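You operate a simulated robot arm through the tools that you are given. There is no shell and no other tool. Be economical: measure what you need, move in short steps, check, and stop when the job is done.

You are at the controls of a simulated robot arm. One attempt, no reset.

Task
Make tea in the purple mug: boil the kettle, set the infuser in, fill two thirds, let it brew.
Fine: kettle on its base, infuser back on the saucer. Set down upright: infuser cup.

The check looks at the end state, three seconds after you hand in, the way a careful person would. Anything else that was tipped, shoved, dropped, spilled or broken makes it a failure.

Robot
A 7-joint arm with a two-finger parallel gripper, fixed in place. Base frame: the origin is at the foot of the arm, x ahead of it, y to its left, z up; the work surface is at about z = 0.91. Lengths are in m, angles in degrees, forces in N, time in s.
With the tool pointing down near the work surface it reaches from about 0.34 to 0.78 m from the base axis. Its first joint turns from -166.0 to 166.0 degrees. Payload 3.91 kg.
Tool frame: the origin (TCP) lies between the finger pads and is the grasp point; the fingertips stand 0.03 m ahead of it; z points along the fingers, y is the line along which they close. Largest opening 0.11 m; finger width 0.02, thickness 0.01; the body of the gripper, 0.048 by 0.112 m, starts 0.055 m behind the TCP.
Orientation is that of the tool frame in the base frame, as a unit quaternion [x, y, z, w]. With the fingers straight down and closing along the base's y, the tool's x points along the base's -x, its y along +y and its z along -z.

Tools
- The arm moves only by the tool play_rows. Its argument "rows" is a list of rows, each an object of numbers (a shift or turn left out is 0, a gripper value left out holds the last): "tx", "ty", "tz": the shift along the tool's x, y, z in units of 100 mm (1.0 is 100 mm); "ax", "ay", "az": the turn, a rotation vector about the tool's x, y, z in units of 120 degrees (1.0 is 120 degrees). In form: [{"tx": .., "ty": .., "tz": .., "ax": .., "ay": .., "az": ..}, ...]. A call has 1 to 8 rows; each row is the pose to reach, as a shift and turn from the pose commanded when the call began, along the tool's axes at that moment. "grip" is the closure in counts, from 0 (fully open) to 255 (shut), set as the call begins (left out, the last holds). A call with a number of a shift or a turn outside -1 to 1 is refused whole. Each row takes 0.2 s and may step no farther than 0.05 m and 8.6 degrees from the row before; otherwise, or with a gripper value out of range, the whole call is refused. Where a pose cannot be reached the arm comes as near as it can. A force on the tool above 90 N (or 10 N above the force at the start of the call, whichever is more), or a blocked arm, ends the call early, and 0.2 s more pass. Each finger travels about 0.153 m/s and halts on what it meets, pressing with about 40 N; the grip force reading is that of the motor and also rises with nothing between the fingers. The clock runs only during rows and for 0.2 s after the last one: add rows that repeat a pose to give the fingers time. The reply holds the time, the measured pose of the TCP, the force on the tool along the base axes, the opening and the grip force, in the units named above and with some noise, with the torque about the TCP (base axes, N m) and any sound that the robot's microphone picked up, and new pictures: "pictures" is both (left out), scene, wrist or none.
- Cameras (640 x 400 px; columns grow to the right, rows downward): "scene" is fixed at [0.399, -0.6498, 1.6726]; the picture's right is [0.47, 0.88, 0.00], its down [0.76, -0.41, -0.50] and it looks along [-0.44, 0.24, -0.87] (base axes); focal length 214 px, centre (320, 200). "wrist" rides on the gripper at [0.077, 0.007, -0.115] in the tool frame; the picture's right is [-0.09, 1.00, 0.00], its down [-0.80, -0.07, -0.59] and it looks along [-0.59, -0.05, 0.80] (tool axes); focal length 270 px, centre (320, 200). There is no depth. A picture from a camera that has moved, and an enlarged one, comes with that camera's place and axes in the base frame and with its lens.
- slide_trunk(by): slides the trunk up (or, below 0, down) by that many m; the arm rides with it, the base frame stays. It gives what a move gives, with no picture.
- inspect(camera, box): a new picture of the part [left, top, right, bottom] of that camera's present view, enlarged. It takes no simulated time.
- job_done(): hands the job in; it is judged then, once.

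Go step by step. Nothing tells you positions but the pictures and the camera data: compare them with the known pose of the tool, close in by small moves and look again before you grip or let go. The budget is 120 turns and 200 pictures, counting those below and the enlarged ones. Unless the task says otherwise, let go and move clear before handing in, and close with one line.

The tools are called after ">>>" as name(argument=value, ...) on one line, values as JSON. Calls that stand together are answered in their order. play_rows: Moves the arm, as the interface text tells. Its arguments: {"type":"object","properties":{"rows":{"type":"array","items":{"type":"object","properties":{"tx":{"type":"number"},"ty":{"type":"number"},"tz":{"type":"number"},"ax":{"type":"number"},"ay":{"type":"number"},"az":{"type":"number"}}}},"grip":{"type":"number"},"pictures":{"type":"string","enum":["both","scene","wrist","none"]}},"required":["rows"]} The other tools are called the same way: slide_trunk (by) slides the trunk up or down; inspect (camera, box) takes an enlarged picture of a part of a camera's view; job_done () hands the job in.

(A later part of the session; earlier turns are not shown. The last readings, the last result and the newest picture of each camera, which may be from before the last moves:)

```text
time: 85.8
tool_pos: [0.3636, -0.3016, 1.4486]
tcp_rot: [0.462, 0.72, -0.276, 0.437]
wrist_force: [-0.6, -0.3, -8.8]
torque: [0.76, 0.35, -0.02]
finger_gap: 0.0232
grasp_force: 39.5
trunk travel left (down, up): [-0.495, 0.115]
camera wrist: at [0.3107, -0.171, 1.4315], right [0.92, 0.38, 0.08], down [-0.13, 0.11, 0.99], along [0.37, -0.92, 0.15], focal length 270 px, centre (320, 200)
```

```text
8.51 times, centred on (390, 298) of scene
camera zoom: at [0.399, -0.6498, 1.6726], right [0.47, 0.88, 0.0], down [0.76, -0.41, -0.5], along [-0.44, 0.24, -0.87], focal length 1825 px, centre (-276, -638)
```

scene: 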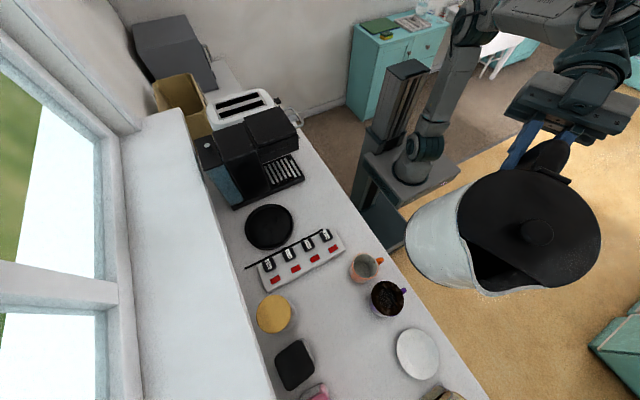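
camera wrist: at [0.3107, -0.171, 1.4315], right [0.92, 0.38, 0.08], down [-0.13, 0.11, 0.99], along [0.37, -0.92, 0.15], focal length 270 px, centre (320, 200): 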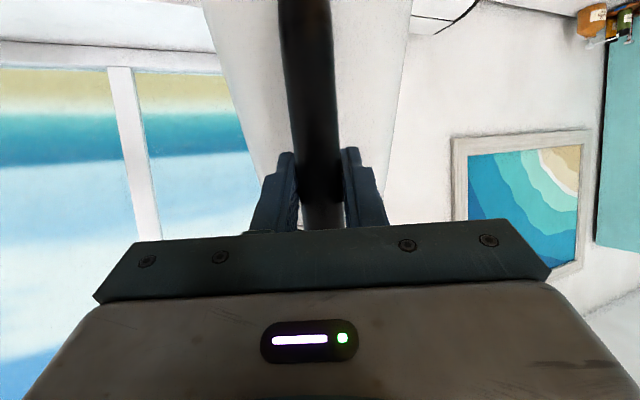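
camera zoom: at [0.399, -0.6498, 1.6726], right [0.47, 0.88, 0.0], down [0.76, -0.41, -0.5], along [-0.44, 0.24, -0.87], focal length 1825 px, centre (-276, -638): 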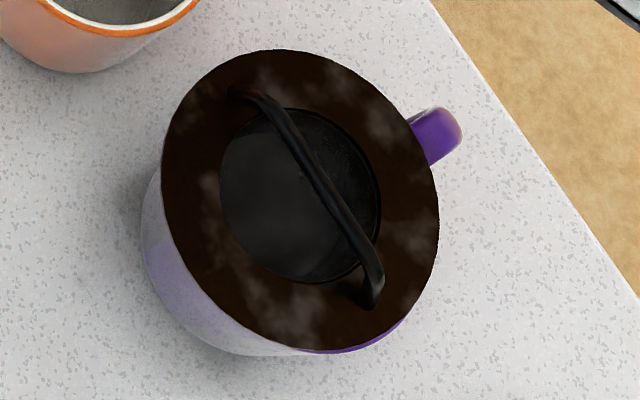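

No spill around the mug; the dark flange looks like reflection and steam. I carry the kettle back across to above its base.

>>> play_rows(rows=[{"tx": -0.024, "ty": -0.27, "tz": 0.046}, {"tx": -0.048, "ty": -0.55, "tz": 0.09}, {"tx": -0.072, "ty": -0.82, "tz": 0.137}], pictures="none")

>>> play_rows(rows=[{"tx": -0.024, "ty": -0.27, "tz": 0.046}, {"tx": -0.048, "ty": -0.55, "tz": 0.09}, {"tx": -0.072, "ty": -0.82, "tz": 0.137}], pictures="none")

>>> play_rows(rows=[{"tx": -0.024, "ty": -0.27, "tz": 0.046}, {"tx": -0.048, "ty": -0.55, "tz": 0.09}, {"tx": -0.072, "ty": -0.82, "tz": 0.137}], pictures="none")

>>> play_rows(rows=[{"tx": -0.024, "ty": -0.27, "tz": 0.046}, {"tx": -0.048, "ty": -0.55, "tz": 0.09}, {"tx": -0.072, "ty": -0.82, "tz": 0.137}, {"tx": -0.072, "ty": -0.82, "tz": 0.137}], pictures="scene")

```text
time: 86.6
tool_pos: [0.2936, -0.3488, 1.4468]
tcp_rot: [0.463, 0.721, -0.275, 0.435]
wrist_force: [0.2, -0.6, -9.8]
torque: [0.75, 0.3, 0.01]
finger_gap: 0.023
grasp_force: 39.8
trunk travel left (down, up): [-0.495, 0.115]
```

```text
time: 87.4
tool_pos: [0.2244, -0.3978, 1.4458]
tcp_rot: [0.463, 0.721, -0.275, 0.436]
wrist_force: [-0.5, -0.8, -10.5]
torque: [0.74, 0.32, -0.04]
finger_gap: 0.0226
grasp_force: 39.8
trunk travel left (down, up): [-0.495, 0.115]
```

```text
time: 88.2
tool_pos: [0.1579, -0.4452, 1.4458]
tcp_rot: [0.463, 0.72, -0.276, 0.437]
wrist_force: [0.4, 0.1, -9.5]
torque: [0.71, 0.33, -0.01]
finger_gap: 0.0228
grasp_force: 40.3
trunk travel left (down, up): [-0.495, 0.115]
```

```text
time: 89.2
tool_pos: [0.0898, -0.4948, 1.4461]
tcp_rot: [0.463, 0.72, -0.276, 0.437]
wrist_force: [-0.3, -0.8, -8.7]
torque: [0.72, 0.34, -0.03]
finger_gap: 0.0227
grasp_force: 40.4
trunk travel left (down, up): [-0.495, 0.115]
```

scene: 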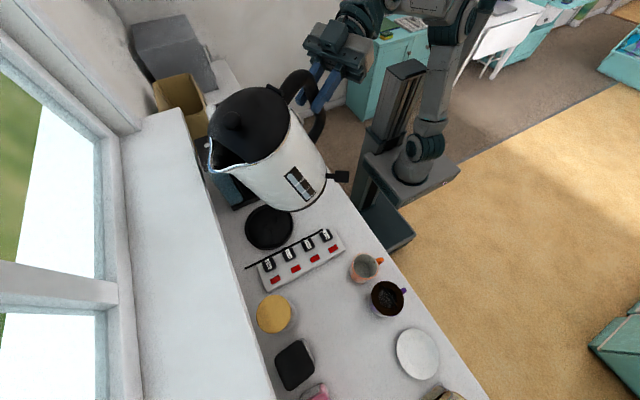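

I undo the 25° yaw over the base and start levelling the kettle.

>>> play_rows(rows=[{"tx": -0.018, "ty": -0.2, "tz": 0.034, "ax": 0.046, "az": 0.024}, {"tx": -0.036, "ty": -0.4, "tz": 0.069, "ax": 0.092, "az": 0.0485}, {"tx": -0.055, "ty": -0.6, "tz": 0.1, "ax": 0.138, "az": 0.073}, {"tx": -0.073, "ty": -0.8, "tz": 0.138, "ax": 0.184, "az": 0.097}, {"tx": -0.073, "ty": -0.8, "tz": 0.138, "ax": 0.184, "az": 0.097}], pictures="none")

>>> play_rows(rows=[{"ay": -0.04}, {"ay": -0.08}, {"ay": -0.125}, {"ay": -0.125}], pictures="both")

>>> inspect(camera="scene", box=[150, 60, 350, 260])

```text
time: 90.4
tool_pos: [0.0239, -0.5419, 1.4453]
tcp_rot: [0.609, 0.603, -0.363, 0.365]
wrist_force: [0.7, 0.3, -9.5]
torque: [0.83, 0.0, 0.02]
finger_gap: 0.0229
grasp_force: 40.4
trunk travel left (down, up): [-0.495, 0.115]
```

```text
time: 91.4
tool_pos: [0.024, -0.5423, 1.4444]
tcp_rot: [0.556, 0.552, -0.438, 0.441]
wrist_force: [0.1, 0.4, -8.7]
torque: [1.01, -0.01, 0.0]
finger_gap: 0.0231
grasp_force: 39.7
trunk travel left (down, up): [-0.495, 0.115]
camera wrist: at [0.0308, -0.4114, 1.394], right [1.0, -0.02, 0.09], down [-0.08, 0.4, 0.91], along [-0.06, -0.92, 0.4], focal length 270 px, centre (320, 200)
```

scene: 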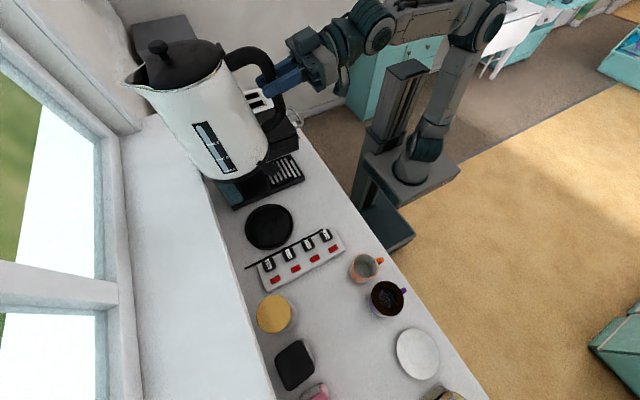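
wrist: 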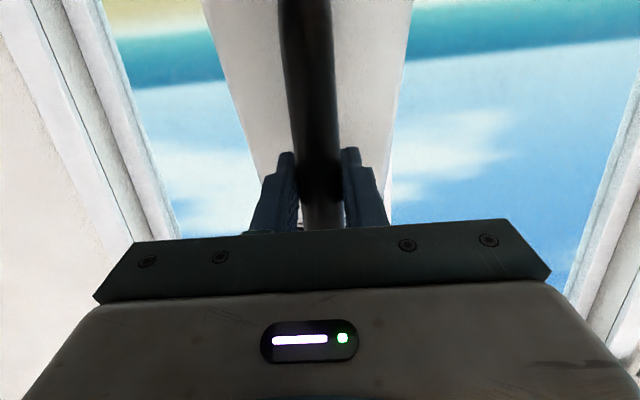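

```text
2.00 times, centred on (250, 160) of scene
camera zoom: at [0.399, -0.6498, 1.6726], right [0.47, 0.88, 0.0], down [0.76, -0.41, -0.5], along [-0.44, 0.24, -0.87], focal length 429 px, centre (460, 280)
```

zoom: 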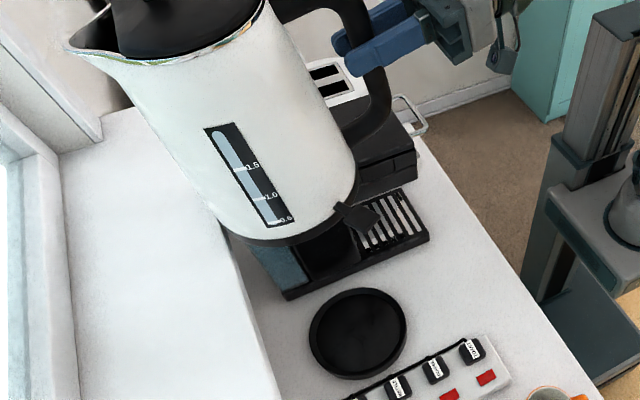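

Base unmoved; the kettle is about 10° nose-down. I level another 7° and lower with the trunk.

>>> play_rows(rows=[{"ay": -0.03}, {"ay": -0.06}, {"ay": -0.06}], pictures="none")

>>> slide_trunk(by=-0.27)

>>> play_rows(rows=[{"tx": 0}], pictures="both")

>>> inspect(camera="scene", box=[200, 120, 340, 260])

```text
time: 92.2
tool_pos: [0.0234, -0.543, 1.445]
tcp_rot: [0.527, 0.523, -0.473, 0.475]
wrist_force: [0.4, -0.6, -9.6]
torque: [1.02, -0.04, 0.01]
finger_gap: 0.0227
grasp_force: 39.5
trunk travel left (down, up): [-0.495, 0.115]
```

```text
time: 95.0
tool_pos: [0.0255, -0.5424, 1.175]
tcp_rot: [0.527, 0.522, -0.473, 0.475]
wrist_force: [-0.5, 0.0, -9.7]
torque: [1.03, -0.01, 0.01]
finger_gap: 0.0228
grasp_force: 39.7
trunk travel left (down, up): [-0.225, 0.385]
```

```text
time: 95.4
tool_pos: [0.0236, -0.5405, 1.1758]
tcp_rot: [0.528, 0.522, -0.474, 0.474]
wrist_force: [-0.4, -0.2, -9.6]
torque: [1.04, -0.02, 0.02]
finger_gap: 0.0228
grasp_force: 40.2
trunk travel left (down, up): [-0.225, 0.385]
camera wrist: at [0.0307, -0.4188, 1.1084], right [1.0, -0.01, 0.09], down [-0.07, 0.51, 0.86], along [-0.06, -0.86, 0.51], focal length 270 px, centre (320, 200)
```

scene: 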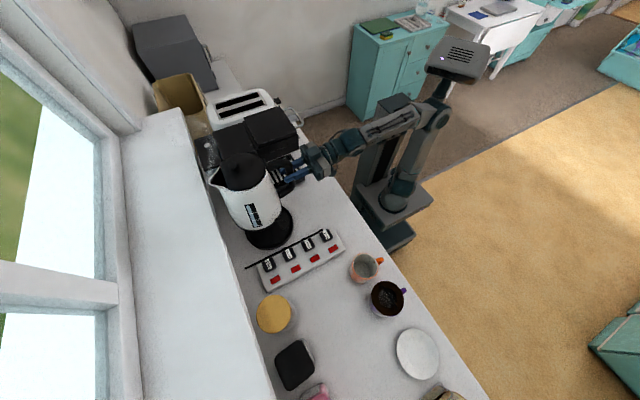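
wrist: 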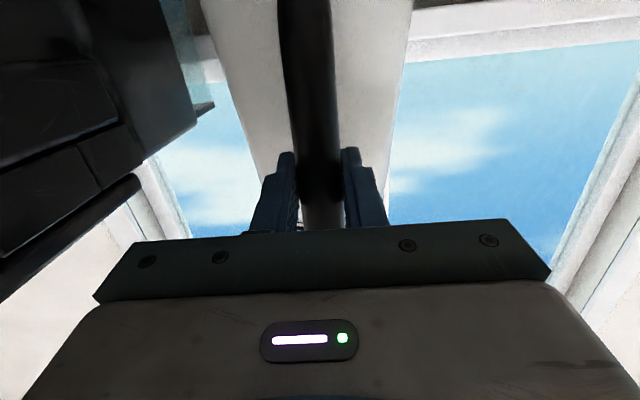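

```text
2.86 times, centred on (270, 190) of scene
camera zoom: at [0.399, -0.6498, 1.6726], right [0.47, 0.88, 0.0], down [0.76, -0.41, -0.5], along [-0.44, 0.24, -0.87], focal length 613 px, centre (463, 229)
```

zoom: 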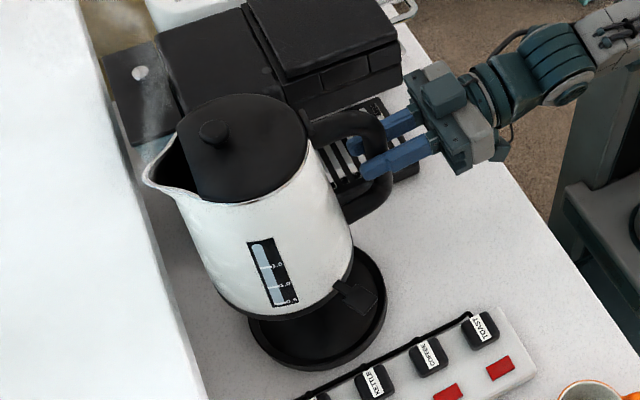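

The kettle is level (tilt about −1°) and its axis is at (0.024, -0.677), matching its original spot. I lower most of the way with the trunk.

>>> slide_trunk(by=-0.1)

>>> play_rows(rows=[{"tx": 0}], pictures="both")

>>> inspect(camera="scene", box=[220, 150, 340, 260])

```text
time: 96.7
tool_pos: [0.0241, -0.5417, 1.0756]
tcp_rot: [0.527, 0.523, -0.473, 0.475]
wrist_force: [-0.5, 0.7, -10.0]
torque: [0.99, -0.01, 0.01]
finger_gap: 0.0229
grasp_force: 40.0
trunk travel left (down, up): [-0.125, 0.485]
```

```text
time: 97.1
tool_pos: [0.0237, -0.5418, 1.0745]
tcp_rot: [0.527, 0.522, -0.473, 0.475]
wrist_force: [0.8, 1.1, -10.1]
torque: [1.03, 0.0, -0.03]
finger_gap: 0.0227
grasp_force: 39.9
trunk travel left (down, up): [-0.125, 0.485]
camera wrist: at [0.0307, -0.4187, 1.0085], right [1.0, -0.01, 0.09], down [-0.07, 0.51, 0.86], along [-0.06, -0.86, 0.51], focal length 270 px, centre (320, 200)
```

scene: 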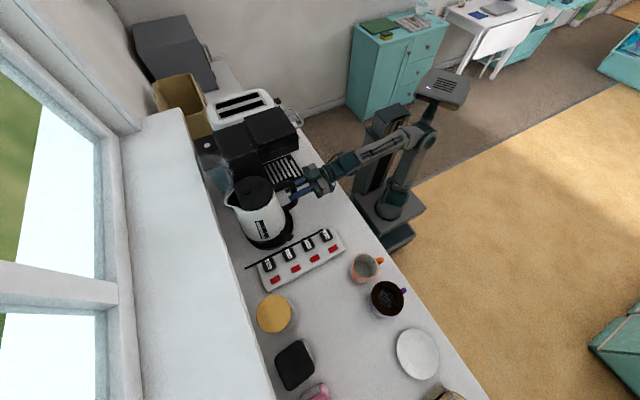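
wrist: 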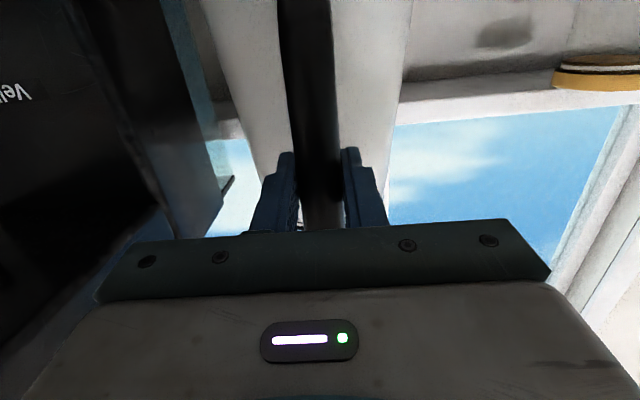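

```text
3.64 times, centred on (280, 205) of scene
camera zoom: at [0.399, -0.6498, 1.6726], right [0.47, 0.88, 0.0], down [0.76, -0.41, -0.5], along [-0.44, 0.24, -0.87], focal length 780 px, centre (466, 182)
```

zoom: 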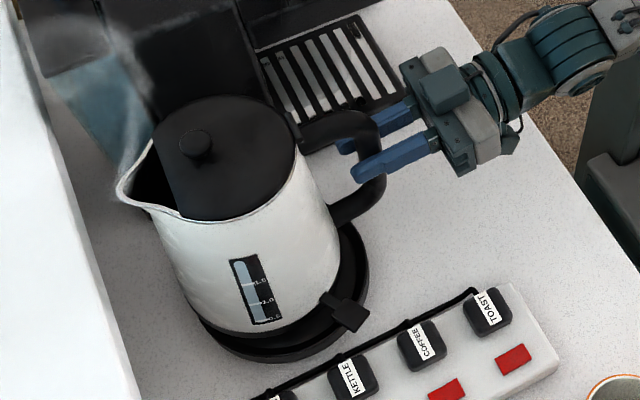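

Everything is aligned. I lower the last 2.5 cm by small steps, watching the force.

>>> play_rows(rows=[{"tx": 0.07, "tz": 0.007}, {"tx": 0.13, "tz": 0.013}, {"tx": 0.18, "tz": 0.02}, {"tx": 0.21, "tz": 0.022}], pictures="none")

>>> play_rows(rows=[{"tx": 0.03, "tz": 0.003}, {"tx": 0.05, "tz": 0.005}], pictures="none")

>>> inspect(camera="scene", box=[220, 150, 340, 260])

```text
time: 98.1
tool_pos: [0.0241, -0.5425, 1.0536]
tcp_rot: [0.527, 0.522, -0.473, 0.474]
wrist_force: [0.7, 0.0, -9.8]
torque: [1.03, -0.04, -0.03]
finger_gap: 0.0229
grasp_force: 39.1
trunk travel left (down, up): [-0.125, 0.485]
```

```text
time: 98.7
tool_pos: [0.0237, -0.541, 1.0503]
tcp_rot: [0.527, 0.521, -0.474, 0.475]
wrist_force: [0.0, -2.2, -5.1]
torque: [0.62, 0.03, 0.0]
finger_gap: 0.0229
grasp_force: 40.1
trunk travel left (down, up): [-0.125, 0.485]
```

```text
3.64 times, centred on (280, 205) of scene
camera zoom: at [0.399, -0.6498, 1.6726], right [0.47, 0.88, 0.0], down [0.76, -0.41, -0.5], along [-0.44, 0.24, -0.87], focal length 780 px, centre (466, 182)
```

zoom: 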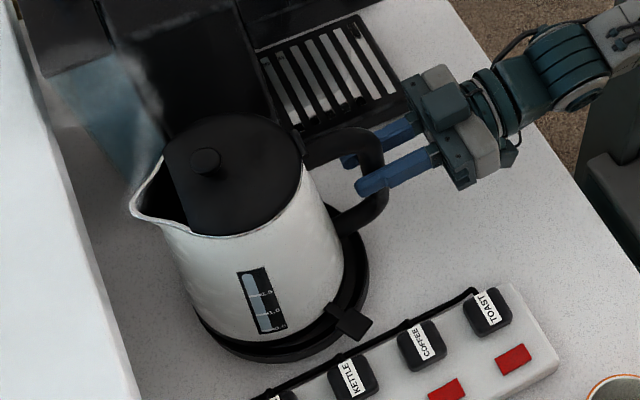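

Contact at the expected height. I lower a few more mm until the load is on the base.

>>> play_rows(rows=[{"tx": 0.02, "tz": 0.002}, {"tx": 0.04, "tz": 0.004}, {"tx": 0.04, "tz": 0.004}], pictures="none")

>>> inspect(camera="scene", box=[225, 165, 325, 255])

```text
time: 99.5
tool_pos: [0.0233, -0.5416, 1.0489]
tcp_rot: [0.524, 0.52, -0.475, 0.478]
wrist_force: [0.5, -4.2, 16.5]
torque: [-1.15, -0.04, 0.0]
finger_gap: 0.0231
grasp_force: 40.0
trunk travel left (down, up): [-0.125, 0.485]
```

```text
4.44 times, centred on (275, 210) of scene
camera zoom: at [0.399, -0.6498, 1.6726], right [0.47, 0.88, 0.0], down [0.76, -0.41, -0.5], along [-0.44, 0.24, -0.87], focal length 953 px, centre (520, 156)
```

zoom: 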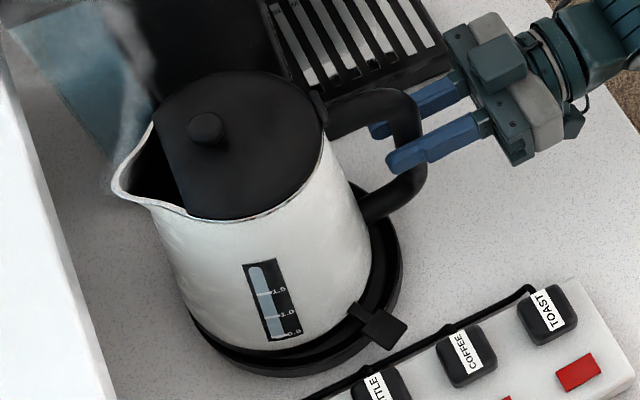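

Compared with the original picture the kettle bottom sits about 1 cm too far toward −y and nose-up by 3°, so it is resting on the base rim. I lift 3 cm and re-measure.

>>> play_rows(rows=[{"tx": -0.1, "tz": -0.01}, {"tx": -0.2, "tz": -0.02}, {"tx": -0.3, "tz": -0.03}, {"tx": -0.3, "tz": -0.03}], pictures="none")

>>> inspect(camera="scene", box=[225, 165, 325, 255])

```text
time: 100.5
tool_pos: [0.0238, -0.5417, 1.074]
tcp_rot: [0.528, 0.523, -0.473, 0.474]
wrist_force: [-0.4, 0.1, -9.3]
torque: [1.04, -0.03, 0.0]
finger_gap: 0.023
grasp_force: 40.1
trunk travel left (down, up): [-0.125, 0.485]
```

```text
4.44 times, centred on (275, 210) of scene
camera zoom: at [0.399, -0.6498, 1.6726], right [0.47, 0.88, 0.0], down [0.76, -0.41, -0.5], along [-0.44, 0.24, -0.87], focal length 953 px, centre (520, 156)
```

zoom: 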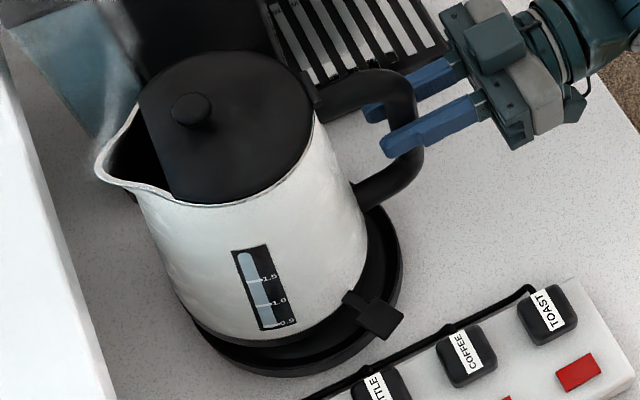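

It's nose-up by about 4°. I correct the pitch by +4° and nudge 2 mm, then check against the original before lowering.

>>> play_rows(rows=[{"ty": 0.01, "tz": -0.01, "ay": 0.017}, {"ty": 0.02, "tz": -0.02, "ay": 0.033}, {"ty": 0.02, "tz": -0.02, "ay": 0.033}], pictures="none")

>>> inspect(camera="scene", box=[225, 165, 325, 255])

```text
time: 101.3
tool_pos: [0.025, -0.5397, 1.0755]
tcp_rot: [0.543, 0.538, -0.455, 0.457]
wrist_force: [0.3, -0.8, -9.3]
torque: [1.0, -0.05, 0.0]
finger_gap: 0.0227
grasp_force: 39.9
trunk travel left (down, up): [-0.125, 0.485]
```

```text
4.44 times, centred on (275, 210) of scene
camera zoom: at [0.399, -0.6498, 1.6726], right [0.47, 0.88, 0.0], down [0.76, -0.41, -0.5], along [-0.44, 0.24, -0.87], focal length 953 px, centre (520, 156)
```

zoom: 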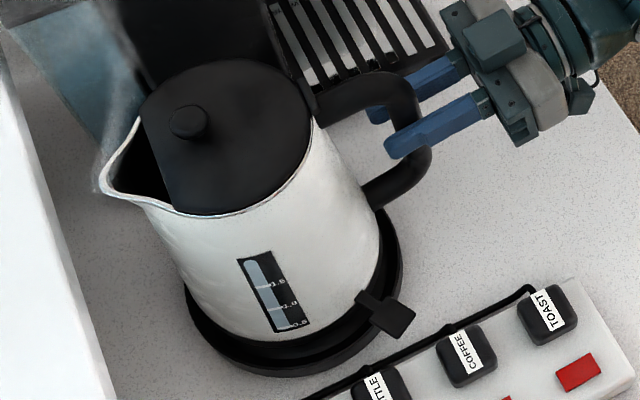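

Now it's about 6 mm too far in −y and 3 mm in −x. I correct that and lower.

>>> play_rows(rows=[{"tx": 0.005, "ty": 0.02, "tz": -0.03, "ay": -0.004}, {"tx": 0.01, "ty": 0.03, "tz": -0.06, "ay": -0.008}, {"tx": 0.1, "ty": 0.03, "tz": -0.044, "ay": -0.008}, {"tx": 0.19, "ty": 0.03, "tz": -0.028, "ay": -0.008}, {"tx": 0.22, "ty": 0.03, "tz": -0.023, "ay": -0.008}], pictures="none")

>>> inspect(camera="scene", box=[225, 165, 325, 255])

```text
time: 102.5
tool_pos: [0.028, -0.5336, 1.0541]
tcp_rot: [0.538, 0.535, -0.459, 0.462]
wrist_force: [-0.1, 0.9, -9.3]
torque: [1.03, 0.02, 0.02]
finger_gap: 0.023
grasp_force: 39.6
trunk travel left (down, up): [-0.125, 0.485]
```

```text
4.44 times, centred on (275, 210) of scene
camera zoom: at [0.399, -0.6498, 1.6726], right [0.47, 0.88, 0.0], down [0.76, -0.41, -0.5], along [-0.44, 0.24, -0.87], focal length 953 px, centre (520, 156)
```

zoom: 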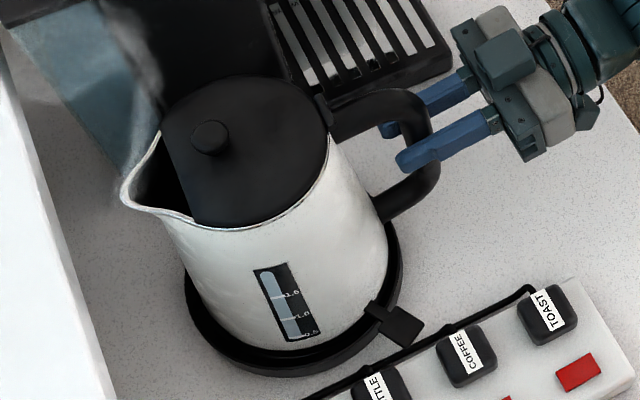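

Very close to the original picture, perhaps 3 mm too far in +y. I trim that and lower to contact.

>>> play_rows(rows=[{"ty": -0.02, "tz": 0.03}, {"tx": 0.03, "ty": -0.02, "tz": 0.035}, {"tx": 0.05, "ty": -0.02, "tz": 0.038}, {"tx": 0.07, "ty": -0.02, "tz": 0.042}], pictures="none")

>>> inspect(camera="scene", box=[225, 165, 325, 255])

```text
time: 103.5
tool_pos: [0.0269, -0.5354, 1.0514]
tcp_rot: [0.536, 0.532, -0.462, 0.465]
wrist_force: [0.1, -3.8, 19.5]
torque: [-1.12, 0.33, 0.03]
finger_gap: 0.0228
grasp_force: 39.9
trunk travel left (down, up): [-0.125, 0.485]
```

```text
4.44 times, centred on (275, 210) of scene
camera zoom: at [0.399, -0.6498, 1.6726], right [0.47, 0.88, 0.0], down [0.76, -0.41, -0.5], along [-0.44, 0.24, -0.87], focal length 953 px, centre (520, 156)
```

zoom: 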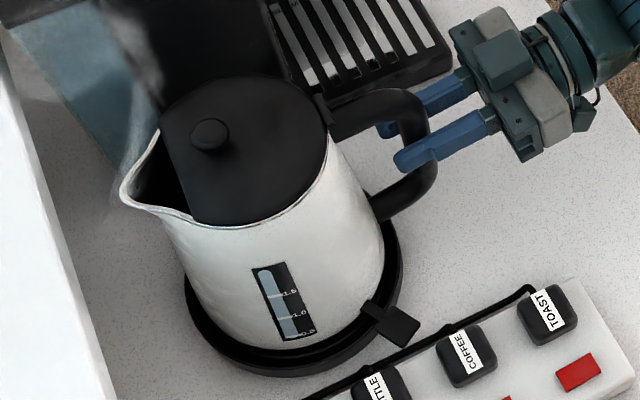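

Contact is at the rear edge (19 N) with the nose about 2° up. I ease up 2 mm and pitch nose-down 2.5° so it sits flat.

>>> play_rows(rows=[{"tx": -0.02, "ay": 0.007}, {"tx": -0.03, "ay": 0.014}, {"tx": -0.03, "ay": 0.021}, {"tx": -0.03, "ay": 0.021}], pictures="none")

>>> inspect(camera="scene", box=[225, 165, 325, 255])

```text
time: 104.5
tool_pos: [0.0272, -0.536, 1.0515]
tcp_rot: [0.549, 0.543, -0.448, 0.45]
wrist_force: [0.7, -3.8, 20.5]
torque: [-1.07, 0.25, 0.09]
finger_gap: 0.023
grasp_force: 39.7
trunk travel left (down, up): [-0.125, 0.485]
```

```text
4.44 times, centred on (275, 210) of scene
camera zoom: at [0.399, -0.6498, 1.6726], right [0.47, 0.88, 0.0], down [0.76, -0.41, -0.5], along [-0.44, 0.24, -0.87], focal length 953 px, centre (520, 156)
```

zoom: 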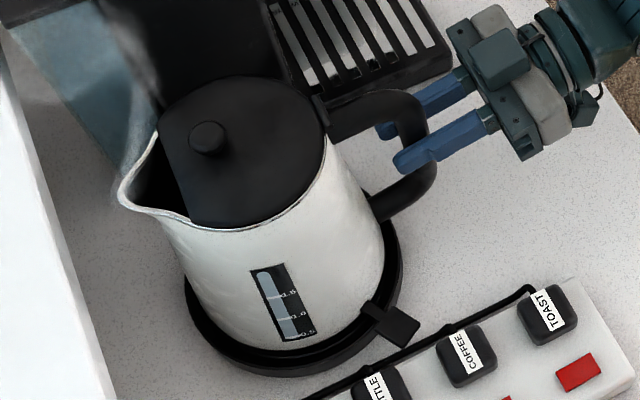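

It now matches the original picture within 2 px. I relieve the pressing force and open the fingers.

>>> play_rows(rows=[{"tx": -0.015}, {"tx": -0.02}], pictures="none")

>>> play_rows(rows=[{"tx": -0.01}, {"tx": -0.01}], pictures="none")

>>> inspect(camera="scene", box=[225, 165, 325, 255])

```text
time: 105.1
tool_pos: [0.0276, -0.5369, 1.0517]
tcp_rot: [0.549, 0.545, -0.448, 0.449]
wrist_force: [1.8, 1.0, 13.5]
torque: [-0.38, 0.27, 0.12]
finger_gap: 0.0229
grasp_force: 40.0
trunk travel left (down, up): [-0.125, 0.485]
```

```text
time: 105.7
tool_pos: [0.0263, -0.5364, 1.0523]
tcp_rot: [0.549, 0.545, -0.448, 0.449]
wrist_force: [0.7, 3.5, 7.0]
torque: [0.17, 0.39, 0.01]
finger_gap: 0.023
grasp_force: 39.6
trunk travel left (down, up): [-0.125, 0.485]
```

```text
4.44 times, centred on (275, 210) of scene
camera zoom: at [0.399, -0.6498, 1.6726], right [0.47, 0.88, 0.0], down [0.76, -0.41, -0.5], along [-0.44, 0.24, -0.87], focal length 953 px, centre (520, 156)
```

zoom: 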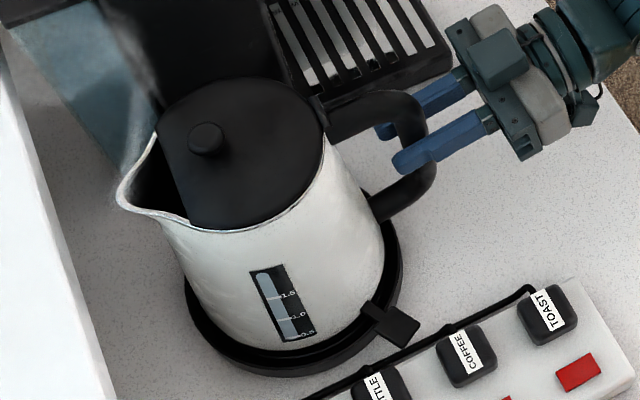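

Now I release.

>>> play_rows(rows=[{"tx": 0}, {"tx": 0}], grip=130, pictures="none")

>>> inspect(camera="scene", box=[225, 165, 325, 255])

>>> inspect(camera="wrist", box=[160, 0, 480, 240])

```text
time: 106.3
tool_pos: [0.0275, -0.5384, 1.0514]
tcp_rot: [0.549, 0.545, -0.447, 0.449]
wrist_force: [1.0, -0.2, -0.1]
torque: [0.02, -0.02, 0.01]
finger_gap: 0.0537
grasp_force: 0.0
trunk travel left (down, up): [-0.125, 0.485]
```

```text
4.44 times, centred on (275, 210) of scene
camera zoom: at [0.399, -0.6498, 1.6726], right [0.47, 0.88, 0.0], down [0.76, -0.41, -0.5], along [-0.44, 0.24, -0.87], focal length 953 px, centre (520, 156)
```

zoom: 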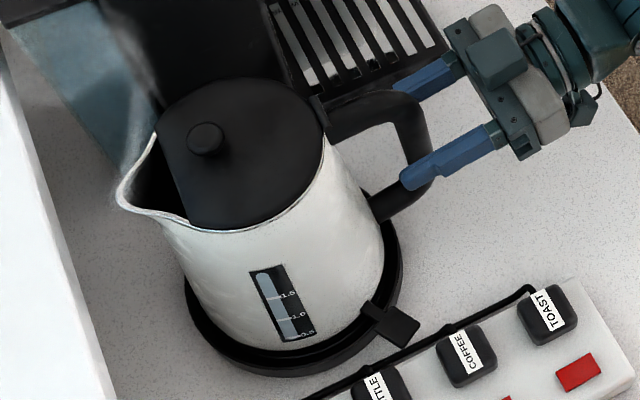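

```text
1.67 times, centred on (320, 120) of wrist
camera zoom: at [0.0336, -0.4086, 0.9977], right [1.0, -0.02, 0.09], down [-0.07, 0.43, 0.9], along [-0.06, -0.9, 0.42], focal length 450 px, centre (320, 333)
```

zoom: 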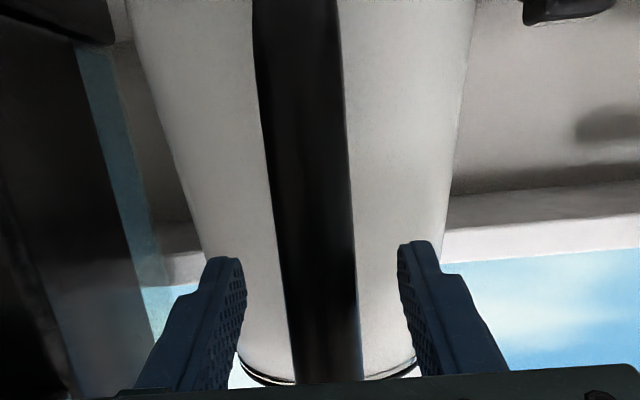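

The kettle stayed put on release and sits on its base. I retreat, raise the trunk, and turn the tool down toward the infuser.

>>> play_rows(rows=[{"tz": -0.3}, {"tz": -0.6}, {"tz": -0.95}, {"tz": -0.95}], pictures="scene")

>>> slide_trunk(by=0.4)

>>> play_rows(rows=[{"ay": 0.07}, {"ay": 0.14}, {"ay": 0.21}, {"ay": 0.28}, {"ay": 0.35}, {"ay": 0.42}, {"ay": 0.49}, {"ay": 0.56}], pictures="none")

>>> play_rows(rows=[{"ay": 0.05, "ty": 0.3}, {"ay": 0.096, "ty": 0.6}, {"ay": 0.096, "ty": 0.9}, {"ay": 0.096, "ty": 0.9}], pictures="scene")

```text
time: 107.3
tool_pos: [0.028, -0.4446, 1.0722]
tcp_rot: [0.549, 0.545, -0.447, 0.45]
wrist_force: [-0.6, 0.3, -0.6]
torque: [0.0, 0.03, 0.01]
finger_gap: 0.054
grasp_force: 0.0
trunk travel left (down, up): [-0.125, 0.485]
```

scene: 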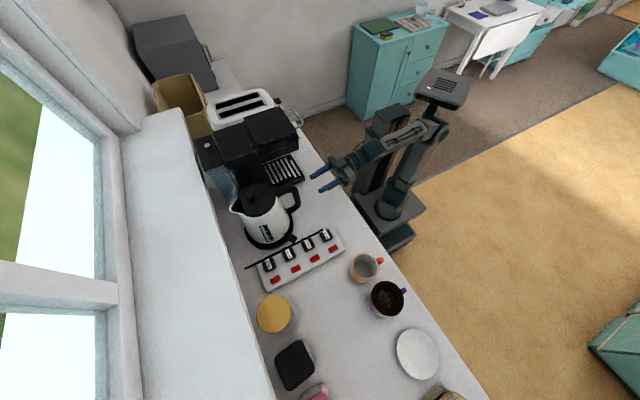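

```text
time: 111.2
tool_pos: [0.0279, -0.4437, 1.472]
tcp_rot: [0.549, 0.545, -0.447, 0.45]
wrist_force: [-0.5, -0.4, -0.2]
torque: [0.0, 0.0, -0.03]
finger_gap: 0.0538
grasp_force: 0.0
trunk travel left (down, up): [-0.525, 0.085]
```

```text
time: 113.0
tool_pos: [0.0281, -0.4461, 1.4678]
tcp_rot: [0.703, 0.702, -0.075, 0.079]
wrist_force: [-0.4, 0.4, 0.2]
torque: [-0.03, -0.02, 0.02]
finger_gap: 0.054
grasp_force: 0.0
out of reach, approached as far as the arm can: row 8
trunk travel left (down, up): [-0.525, 0.085]
```

```text
time: 114.0
tool_pos: [0.1079, -0.4042, 1.4264]
tcp_rot: [0.709, 0.705, 0.001, 0.004]
wrist_force: [-0.3, 0.2, 0.3]
torque: [0.01, 0.01, 0.03]
finger_gap: 0.0539
grasp_force: 0.0
out of reach, approached as far as the arm can: row 1, 2, 3, 4
trunk travel left (down, up): [-0.525, 0.085]
```

scene: 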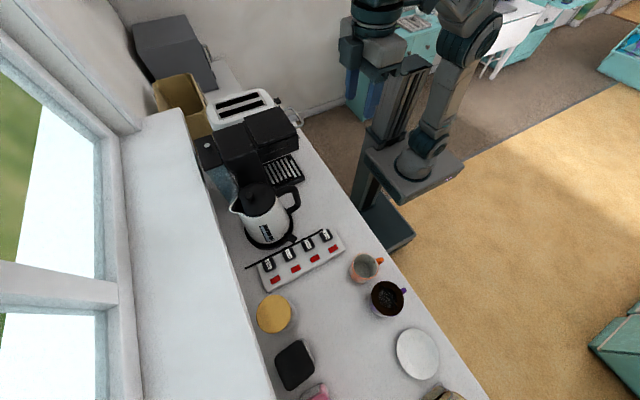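

I bring the tool down and yaw it to the earlier infuser orientation while moving toward the mug.

>>> play_rows(rows=[{"tz": 0.3, "ty": 0.1, "az": 0.07}, {"tz": 0.6, "ty": 0.2, "az": 0.14}, {"tz": 0.9, "ty": 0.3, "az": 0.21}, {"tz": 1.0, "ty": 0.4, "az": 0.28}, {"tz": 1.0, "ty": 0.5, "az": 0.35}, {"tz": 1.0, "ty": 0.65, "az": 0.42}, {"tz": 1.0, "ty": 0.8, "az": 0.49}, {"tz": 1.0, "ty": 0.9, "az": 0.56}], pictures="none")

>>> play_rows(rows=[{"tx": 0.25, "ty": 0.1, "tz": 0.2, "az": 0.065}, {"tx": 0.5, "ty": 0.2, "tz": 0.4, "az": 0.13}, {"tx": 0.75, "ty": 0.3, "tz": 0.6, "az": 0.19}, {"tx": 0.92, "ty": 0.39, "tz": 0.8, "az": 0.19}], pictures="none")

>>> play_rows(rows=[{"tx": 0.4}, {"tx": 0.8}, {"tx": 0.95}, {"tx": 0.95}], pictures="both")

```text
time: 115.8
tool_pos: [0.1994, -0.4059, 1.326]
tcp_rot: [0.981, 0.196, 0.002, 0.001]
wrist_force: [-0.2, 0.5, -0.4]
torque: [-0.02, -0.01, 0.01]
finger_gap: 0.0537
grasp_force: 0.1
trunk travel left (down, up): [-0.525, 0.085]
```

```text
time: 116.8
tool_pos: [0.2995, -0.4065, 1.246]
tcp_rot: [1.0, -0.004, 0.003, 0.0]
wrist_force: [-0.7, 0.5, 0.6]
torque: [0.0, 0.0, -0.02]
finger_gap: 0.0539
grasp_force: 0.1
trunk travel left (down, up): [-0.525, 0.085]
```

```text
time: 117.8
tool_pos: [0.3931, -0.4068, 1.2466]
tcp_rot: [1.0, -0.001, 0.003, 0.0]
wrist_force: [-0.3, 0.9, -0.2]
torque: [0.01, 0.0, 0.03]
finger_gap: 0.0538
grasp_force: 0.0
trunk travel left (down, up): [-0.525, 0.085]
camera wrist: at [0.4687, -0.4119, 1.3608], right [-0.09, -1.0, 0.0], down [-0.8, 0.07, 0.59], along [-0.59, 0.05, -0.81], focal length 270 px, centre (320, 200)
```

scene: 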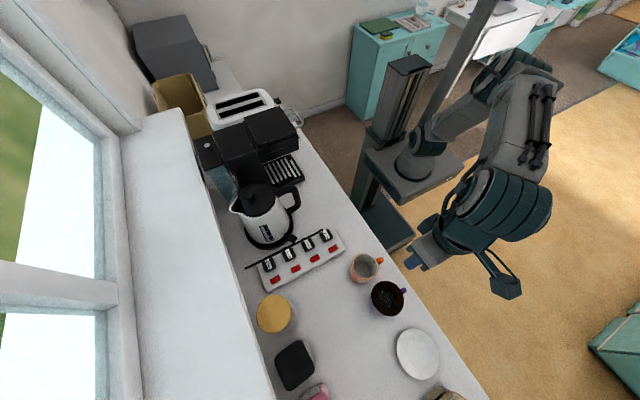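
wrist: 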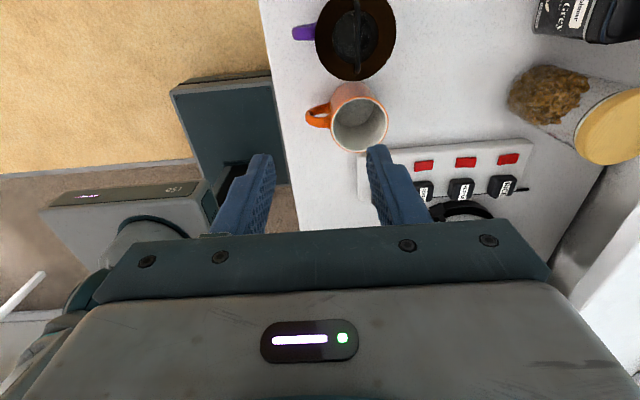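

>>> inspect(camera="wrist", box=[280, 0, 430, 120])

>>> inspect(camera="scene", box=[366, 275, 412, 321])

```text
3.33 times, centred on (355, 60) of wrist
camera zoom: at [0.4687, -0.4119, 1.3608], right [-0.09, -1.0, 0.0], down [-0.8, 0.07, 0.59], along [-0.59, 0.05, -0.81], focal length 901 px, centre (203, 667)
```

zoom: 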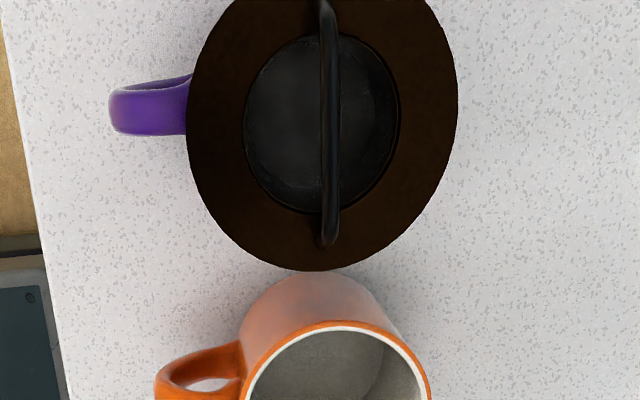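

```text
8.70 times, centred on (389, 298) of scene
camera zoom: at [0.399, -0.6498, 1.6726], right [0.47, 0.88, 0.0], down [0.76, -0.41, -0.5], along [-0.44, 0.24, -0.87], focal length 1865 px, centre (-280, -652)
```

zoom: 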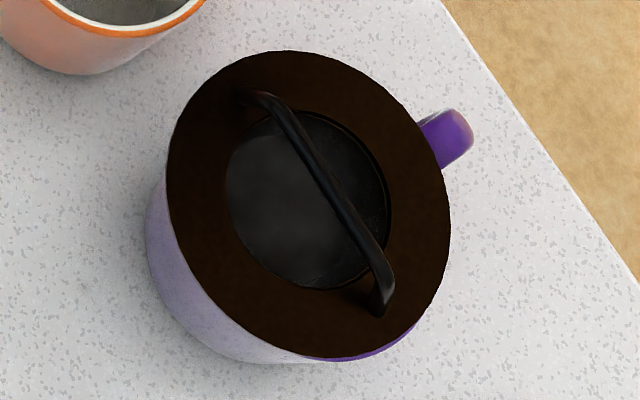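

The flange is simply dark-wet from the brewing. I align above the bar at (0.436, -0.4505) and descend in steps.

>>> play_rows(rows=[{"tx": 0.2, "ty": 0.2, "tz": 0.2}, {"tx": 0.43, "ty": 0.437, "tz": 0.4}, {"tx": 0.43, "ty": 0.437, "tz": 0.8}, {"tx": 0.43, "ty": 0.437, "tz": 1.0}], grip=190, pictures="none")

>>> play_rows(rows=[{"tz": 0.3}, {"tz": 0.65}, {"tz": 0.65}], pictures="both")

>>> inspect(camera="wrist", box=[200, 30, 440, 230])

```text
time: 118.8
tool_pos: [0.438, -0.4505, 1.1472]
tcp_rot: [1.0, -0.002, 0.004, -0.001]
wrist_force: [0.0, 0.6, -1.0]
torque: [0.01, 0.01, 0.0]
finger_gap: 0.0281
grasp_force: 0.1
trunk travel left (down, up): [-0.525, 0.085]
```

```text
time: 119.5
tool_pos: [0.4379, -0.4507, 1.0814]
tcp_rot: [1.0, -0.002, 0.004, 0.0]
wrist_force: [-0.8, -0.1, 0.1]
torque: [0.0, 0.0, -0.01]
finger_gap: 0.028
grasp_force: 0.1
trunk travel left (down, up): [-0.525, 0.085]
camera wrist: at [0.5132, -0.4557, 1.1958], right [-0.09, -1.0, 0.0], down [-0.8, 0.07, 0.59], along [-0.59, 0.05, -0.81], focal length 270 px, centre (320, 200)
```

scene: 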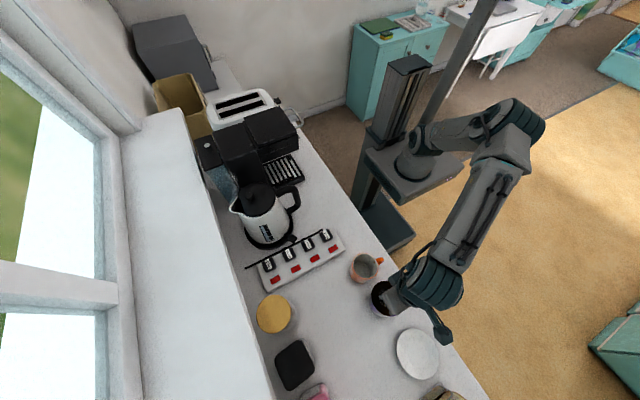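
wrist: 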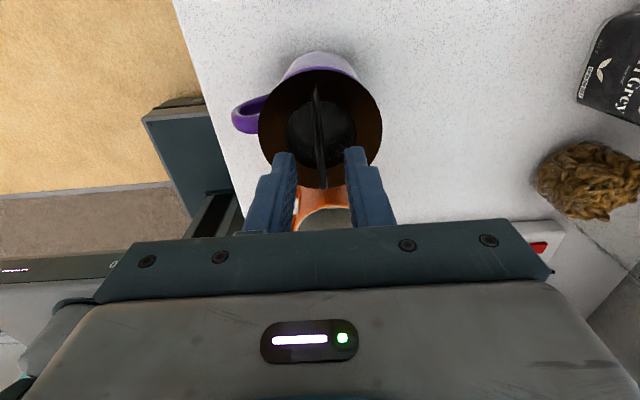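

```text
2.00 times, centred on (320, 130) of wrist
camera zoom: at [0.5132, -0.4557, 1.1958], right [-0.09, -1.0, 0.0], down [-0.8, 0.07, 0.59], along [-0.59, 0.05, -0.81], focal length 541 px, centre (320, 340)
```

zoom: 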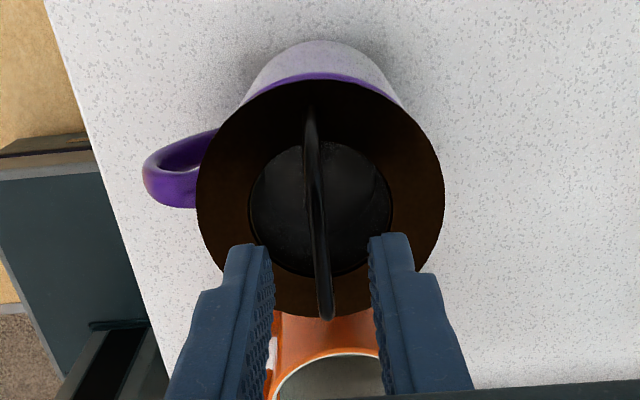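

Aligned with the bar. I descend to the earlier release height and grip.

>>> play_rows(rows=[{"tz": 0.2}, {"tz": 0.36}, {"tz": 0.41}, {"tz": 0.41}], pictures="none")

>>> play_rows(rows=[{"tz": 0}, {"tz": 0}, {"tz": 0}], grip=255, pictures="wrist")

```text
time: 120.5
tool_pos: [0.4378, -0.4504, 1.042]
tcp_rot: [1.0, -0.002, 0.003, 0.0]
wrist_force: [-0.7, -1.2, 0.9]
torque: [0.04, 0.02, 0.03]
finger_gap: 0.0281
grasp_force: 0.2
trunk travel left (down, up): [-0.525, 0.085]
```

```text
time: 121.3
tool_pos: [0.438, -0.4504, 1.0411]
tcp_rot: [1.0, -0.002, 0.003, -0.001]
wrist_force: [-0.2, 0.0, 0.7]
torque: [0.0, 0.0, 0.0]
finger_gap: 0.0044
grasp_force: 40.1
trunk travel left (down, up): [-0.525, 0.085]
camera wrist: at [0.5133, -0.4559, 1.1554], right [-0.09, -1.0, 0.0], down [-0.8, 0.07, 0.59], along [-0.59, 0.05, -0.81], focal length 270 px, centre (320, 200)
```

wrist: 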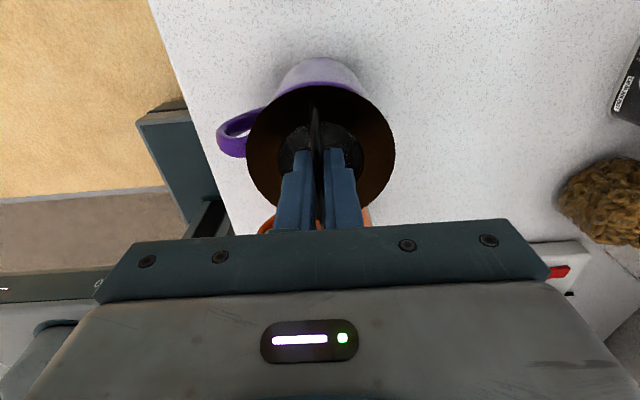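

The bar is held. I give the tea some more brewing time before lifting.

>>> play_rows(rows=[{"tz": 0}, {"tz": 0}, {"tz": 0}, {"tz": 0}, {"tz": 0}, {"tz": 0}, {"tz": 0}, {"tz": 0}], pictures="none")

>>> play_rows(rows=[{"tz": 0}, {"tz": 0}, {"tz": 0}, {"tz": 0}, {"tz": 0}, {"tz": 0}, {"tz": 0}, {"tz": 0}], pictures="none")

>>> play_rows(rows=[{"tz": 0}, {"tz": 0}, {"tz": 0}, {"tz": 0}, {"tz": 0}, {"tz": 0}, {"tz": 0}, {"tz": 0}], pictures="none")

>>> play_rows(rows=[{"tz": 0}, {"tz": 0}, {"tz": 0}, {"tz": 0}, {"tz": 0}, {"tz": 0}, {"tz": 0}, {"tz": 0}], pictures="none")

>>> play_rows(rows=[{"tz": 0}, {"tz": 0}, {"tz": 0}, {"tz": 0}, {"tz": 0}, {"tz": 0}, {"tz": 0}, {"tz": 0}], pictures="none")

>>> play_rows(rows=[{"tz": 0}, {"tz": 0}, {"tz": 0}, {"tz": 0}, {"tz": 0}, {"tz": 0}, {"tz": 0}, {"tz": 0}], pictures="none")

>>> play_rows(rows=[{"tz": 0}, {"tz": 0}, {"tz": 0}, {"tz": 0}, {"tz": 0}, {"tz": 0}, {"tz": 0}, {"tz": 0}], pictures="none")

>>> play_rows(rows=[{"tz": 0}, {"tz": 0}, {"tz": 0}, {"tz": 0}, {"tz": 0}, {"tz": 0}, {"tz": 0}, {"tz": 0}], pictures="none")

>>> play_rows(rows=[{"tz": 0}, {"tz": 0}, {"tz": 0}, {"tz": 0}, {"tz": 0}, {"tz": 0}, {"tz": 0}, {"tz": 0}], pictures="none")

>>> play_rows(rows=[{"tz": 0}, {"tz": 0}, {"tz": 0}, {"tz": 0}, {"tz": 0}, {"tz": 0}, {"tz": 0}, {"tz": 0}], pictures="none")

>>> inspect(camera="wrist", box=[200, 30, 440, 230])

```text
time: 123.2
tool_pos: [0.4374, -0.4503, 1.0416]
tcp_rot: [1.0, -0.001, 0.003, 0.0]
wrist_force: [-0.4, -0.1, 0.2]
torque: [0.02, 0.04, -0.02]
finger_gap: 0.0044
grasp_force: 40.0
trunk travel left (down, up): [-0.525, 0.085]
```

```text
time: 125.0
tool_pos: [0.4378, -0.4525, 1.0433]
tcp_rot: [1.0, -0.002, 0.003, 0.0]
wrist_force: [-0.2, 0.3, -0.7]
torque: [0.01, -0.02, 0.0]
finger_gap: 0.0045
grasp_force: 40.2
trunk travel left (down, up): [-0.525, 0.085]
```

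```text
time: 126.8
tool_pos: [0.4378, -0.45, 1.0425]
tcp_rot: [1.0, -0.002, 0.003, 0.0]
wrist_force: [-0.5, 0.1, 1.1]
torque: [0.02, 0.0, -0.01]
finger_gap: 0.0048
grasp_force: 40.1
trunk travel left (down, up): [-0.525, 0.085]
```

```text
time: 128.6
tool_pos: [0.4372, -0.4506, 1.042]
tcp_rot: [1.0, -0.001, 0.003, 0.0]
wrist_force: [0.1, -0.1, 0.1]
torque: [-0.04, 0.01, -0.01]
finger_gap: 0.0044
grasp_force: 40.0
trunk travel left (down, up): [-0.525, 0.085]
```

```text
time: 130.3
tool_pos: [0.4389, -0.4507, 1.0422]
tcp_rot: [1.0, -0.001, 0.003, 0.0]
wrist_force: [0.4, -0.7, -0.4]
torque: [0.02, 0.0, -0.03]
finger_gap: 0.0047
grasp_force: 40.5
trunk travel left (down, up): [-0.525, 0.085]
```

```text
time: 132.2
tool_pos: [0.4365, -0.4507, 1.0425]
tcp_rot: [1.0, -0.002, 0.003, 0.001]
wrist_force: [0.2, 0.1, -0.2]
torque: [-0.01, 0.04, 0.0]
finger_gap: 0.0043
grasp_force: 40.1
trunk travel left (down, up): [-0.525, 0.085]
```

```text
time: 133.9
tool_pos: [0.4373, -0.4505, 1.0416]
tcp_rot: [1.0, -0.001, 0.004, 0.0]
wrist_force: [0.3, 0.3, 2.0]
torque: [0.03, 0.03, 0.02]
finger_gap: 0.0043
grasp_force: 39.6
trunk travel left (down, up): [-0.525, 0.085]
```

```text
time: 135.8
tool_pos: [0.437, -0.45, 1.0422]
tcp_rot: [1.0, -0.002, 0.004, 0.0]
wrist_force: [-0.8, 0.4, 1.1]
torque: [0.02, 0.04, -0.01]
finger_gap: 0.0046
grasp_force: 40.1
trunk travel left (down, up): [-0.525, 0.085]
```

```text
time: 137.6
tool_pos: [0.4374, -0.451, 1.0415]
tcp_rot: [1.0, -0.003, 0.004, 0.0]
wrist_force: [0.6, -0.6, 1.0]
torque: [-0.02, 0.01, 0.0]
finger_gap: 0.0043
grasp_force: 39.5
trunk travel left (down, up): [-0.525, 0.085]
```

```text
time: 139.3
tool_pos: [0.4373, -0.4502, 1.0423]
tcp_rot: [1.0, -0.002, 0.003, 0.0]
wrist_force: [-0.6, 0.3, 1.6]
torque: [0.02, 0.07, 0.01]
finger_gap: 0.0043
grasp_force: 39.8
trunk travel left (down, up): [-0.525, 0.085]
```

```text
2.00 times, centred on (320, 130) of wrist
camera zoom: at [0.5132, -0.4558, 1.1555], right [-0.09, -1.0, 0.0], down [-0.8, 0.07, 0.59], along [-0.59, 0.05, -0.81], focal length 541 px, centre (320, 340)
```

zoom: 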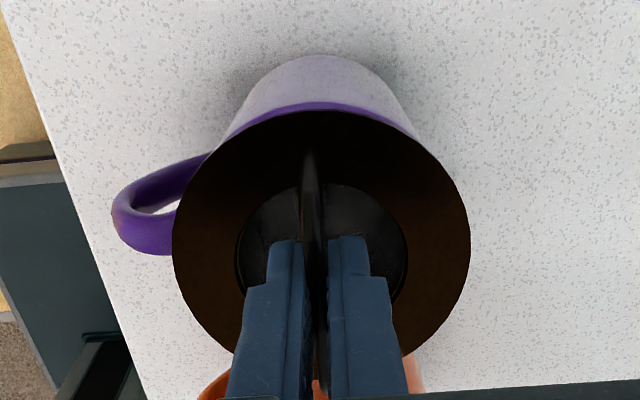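

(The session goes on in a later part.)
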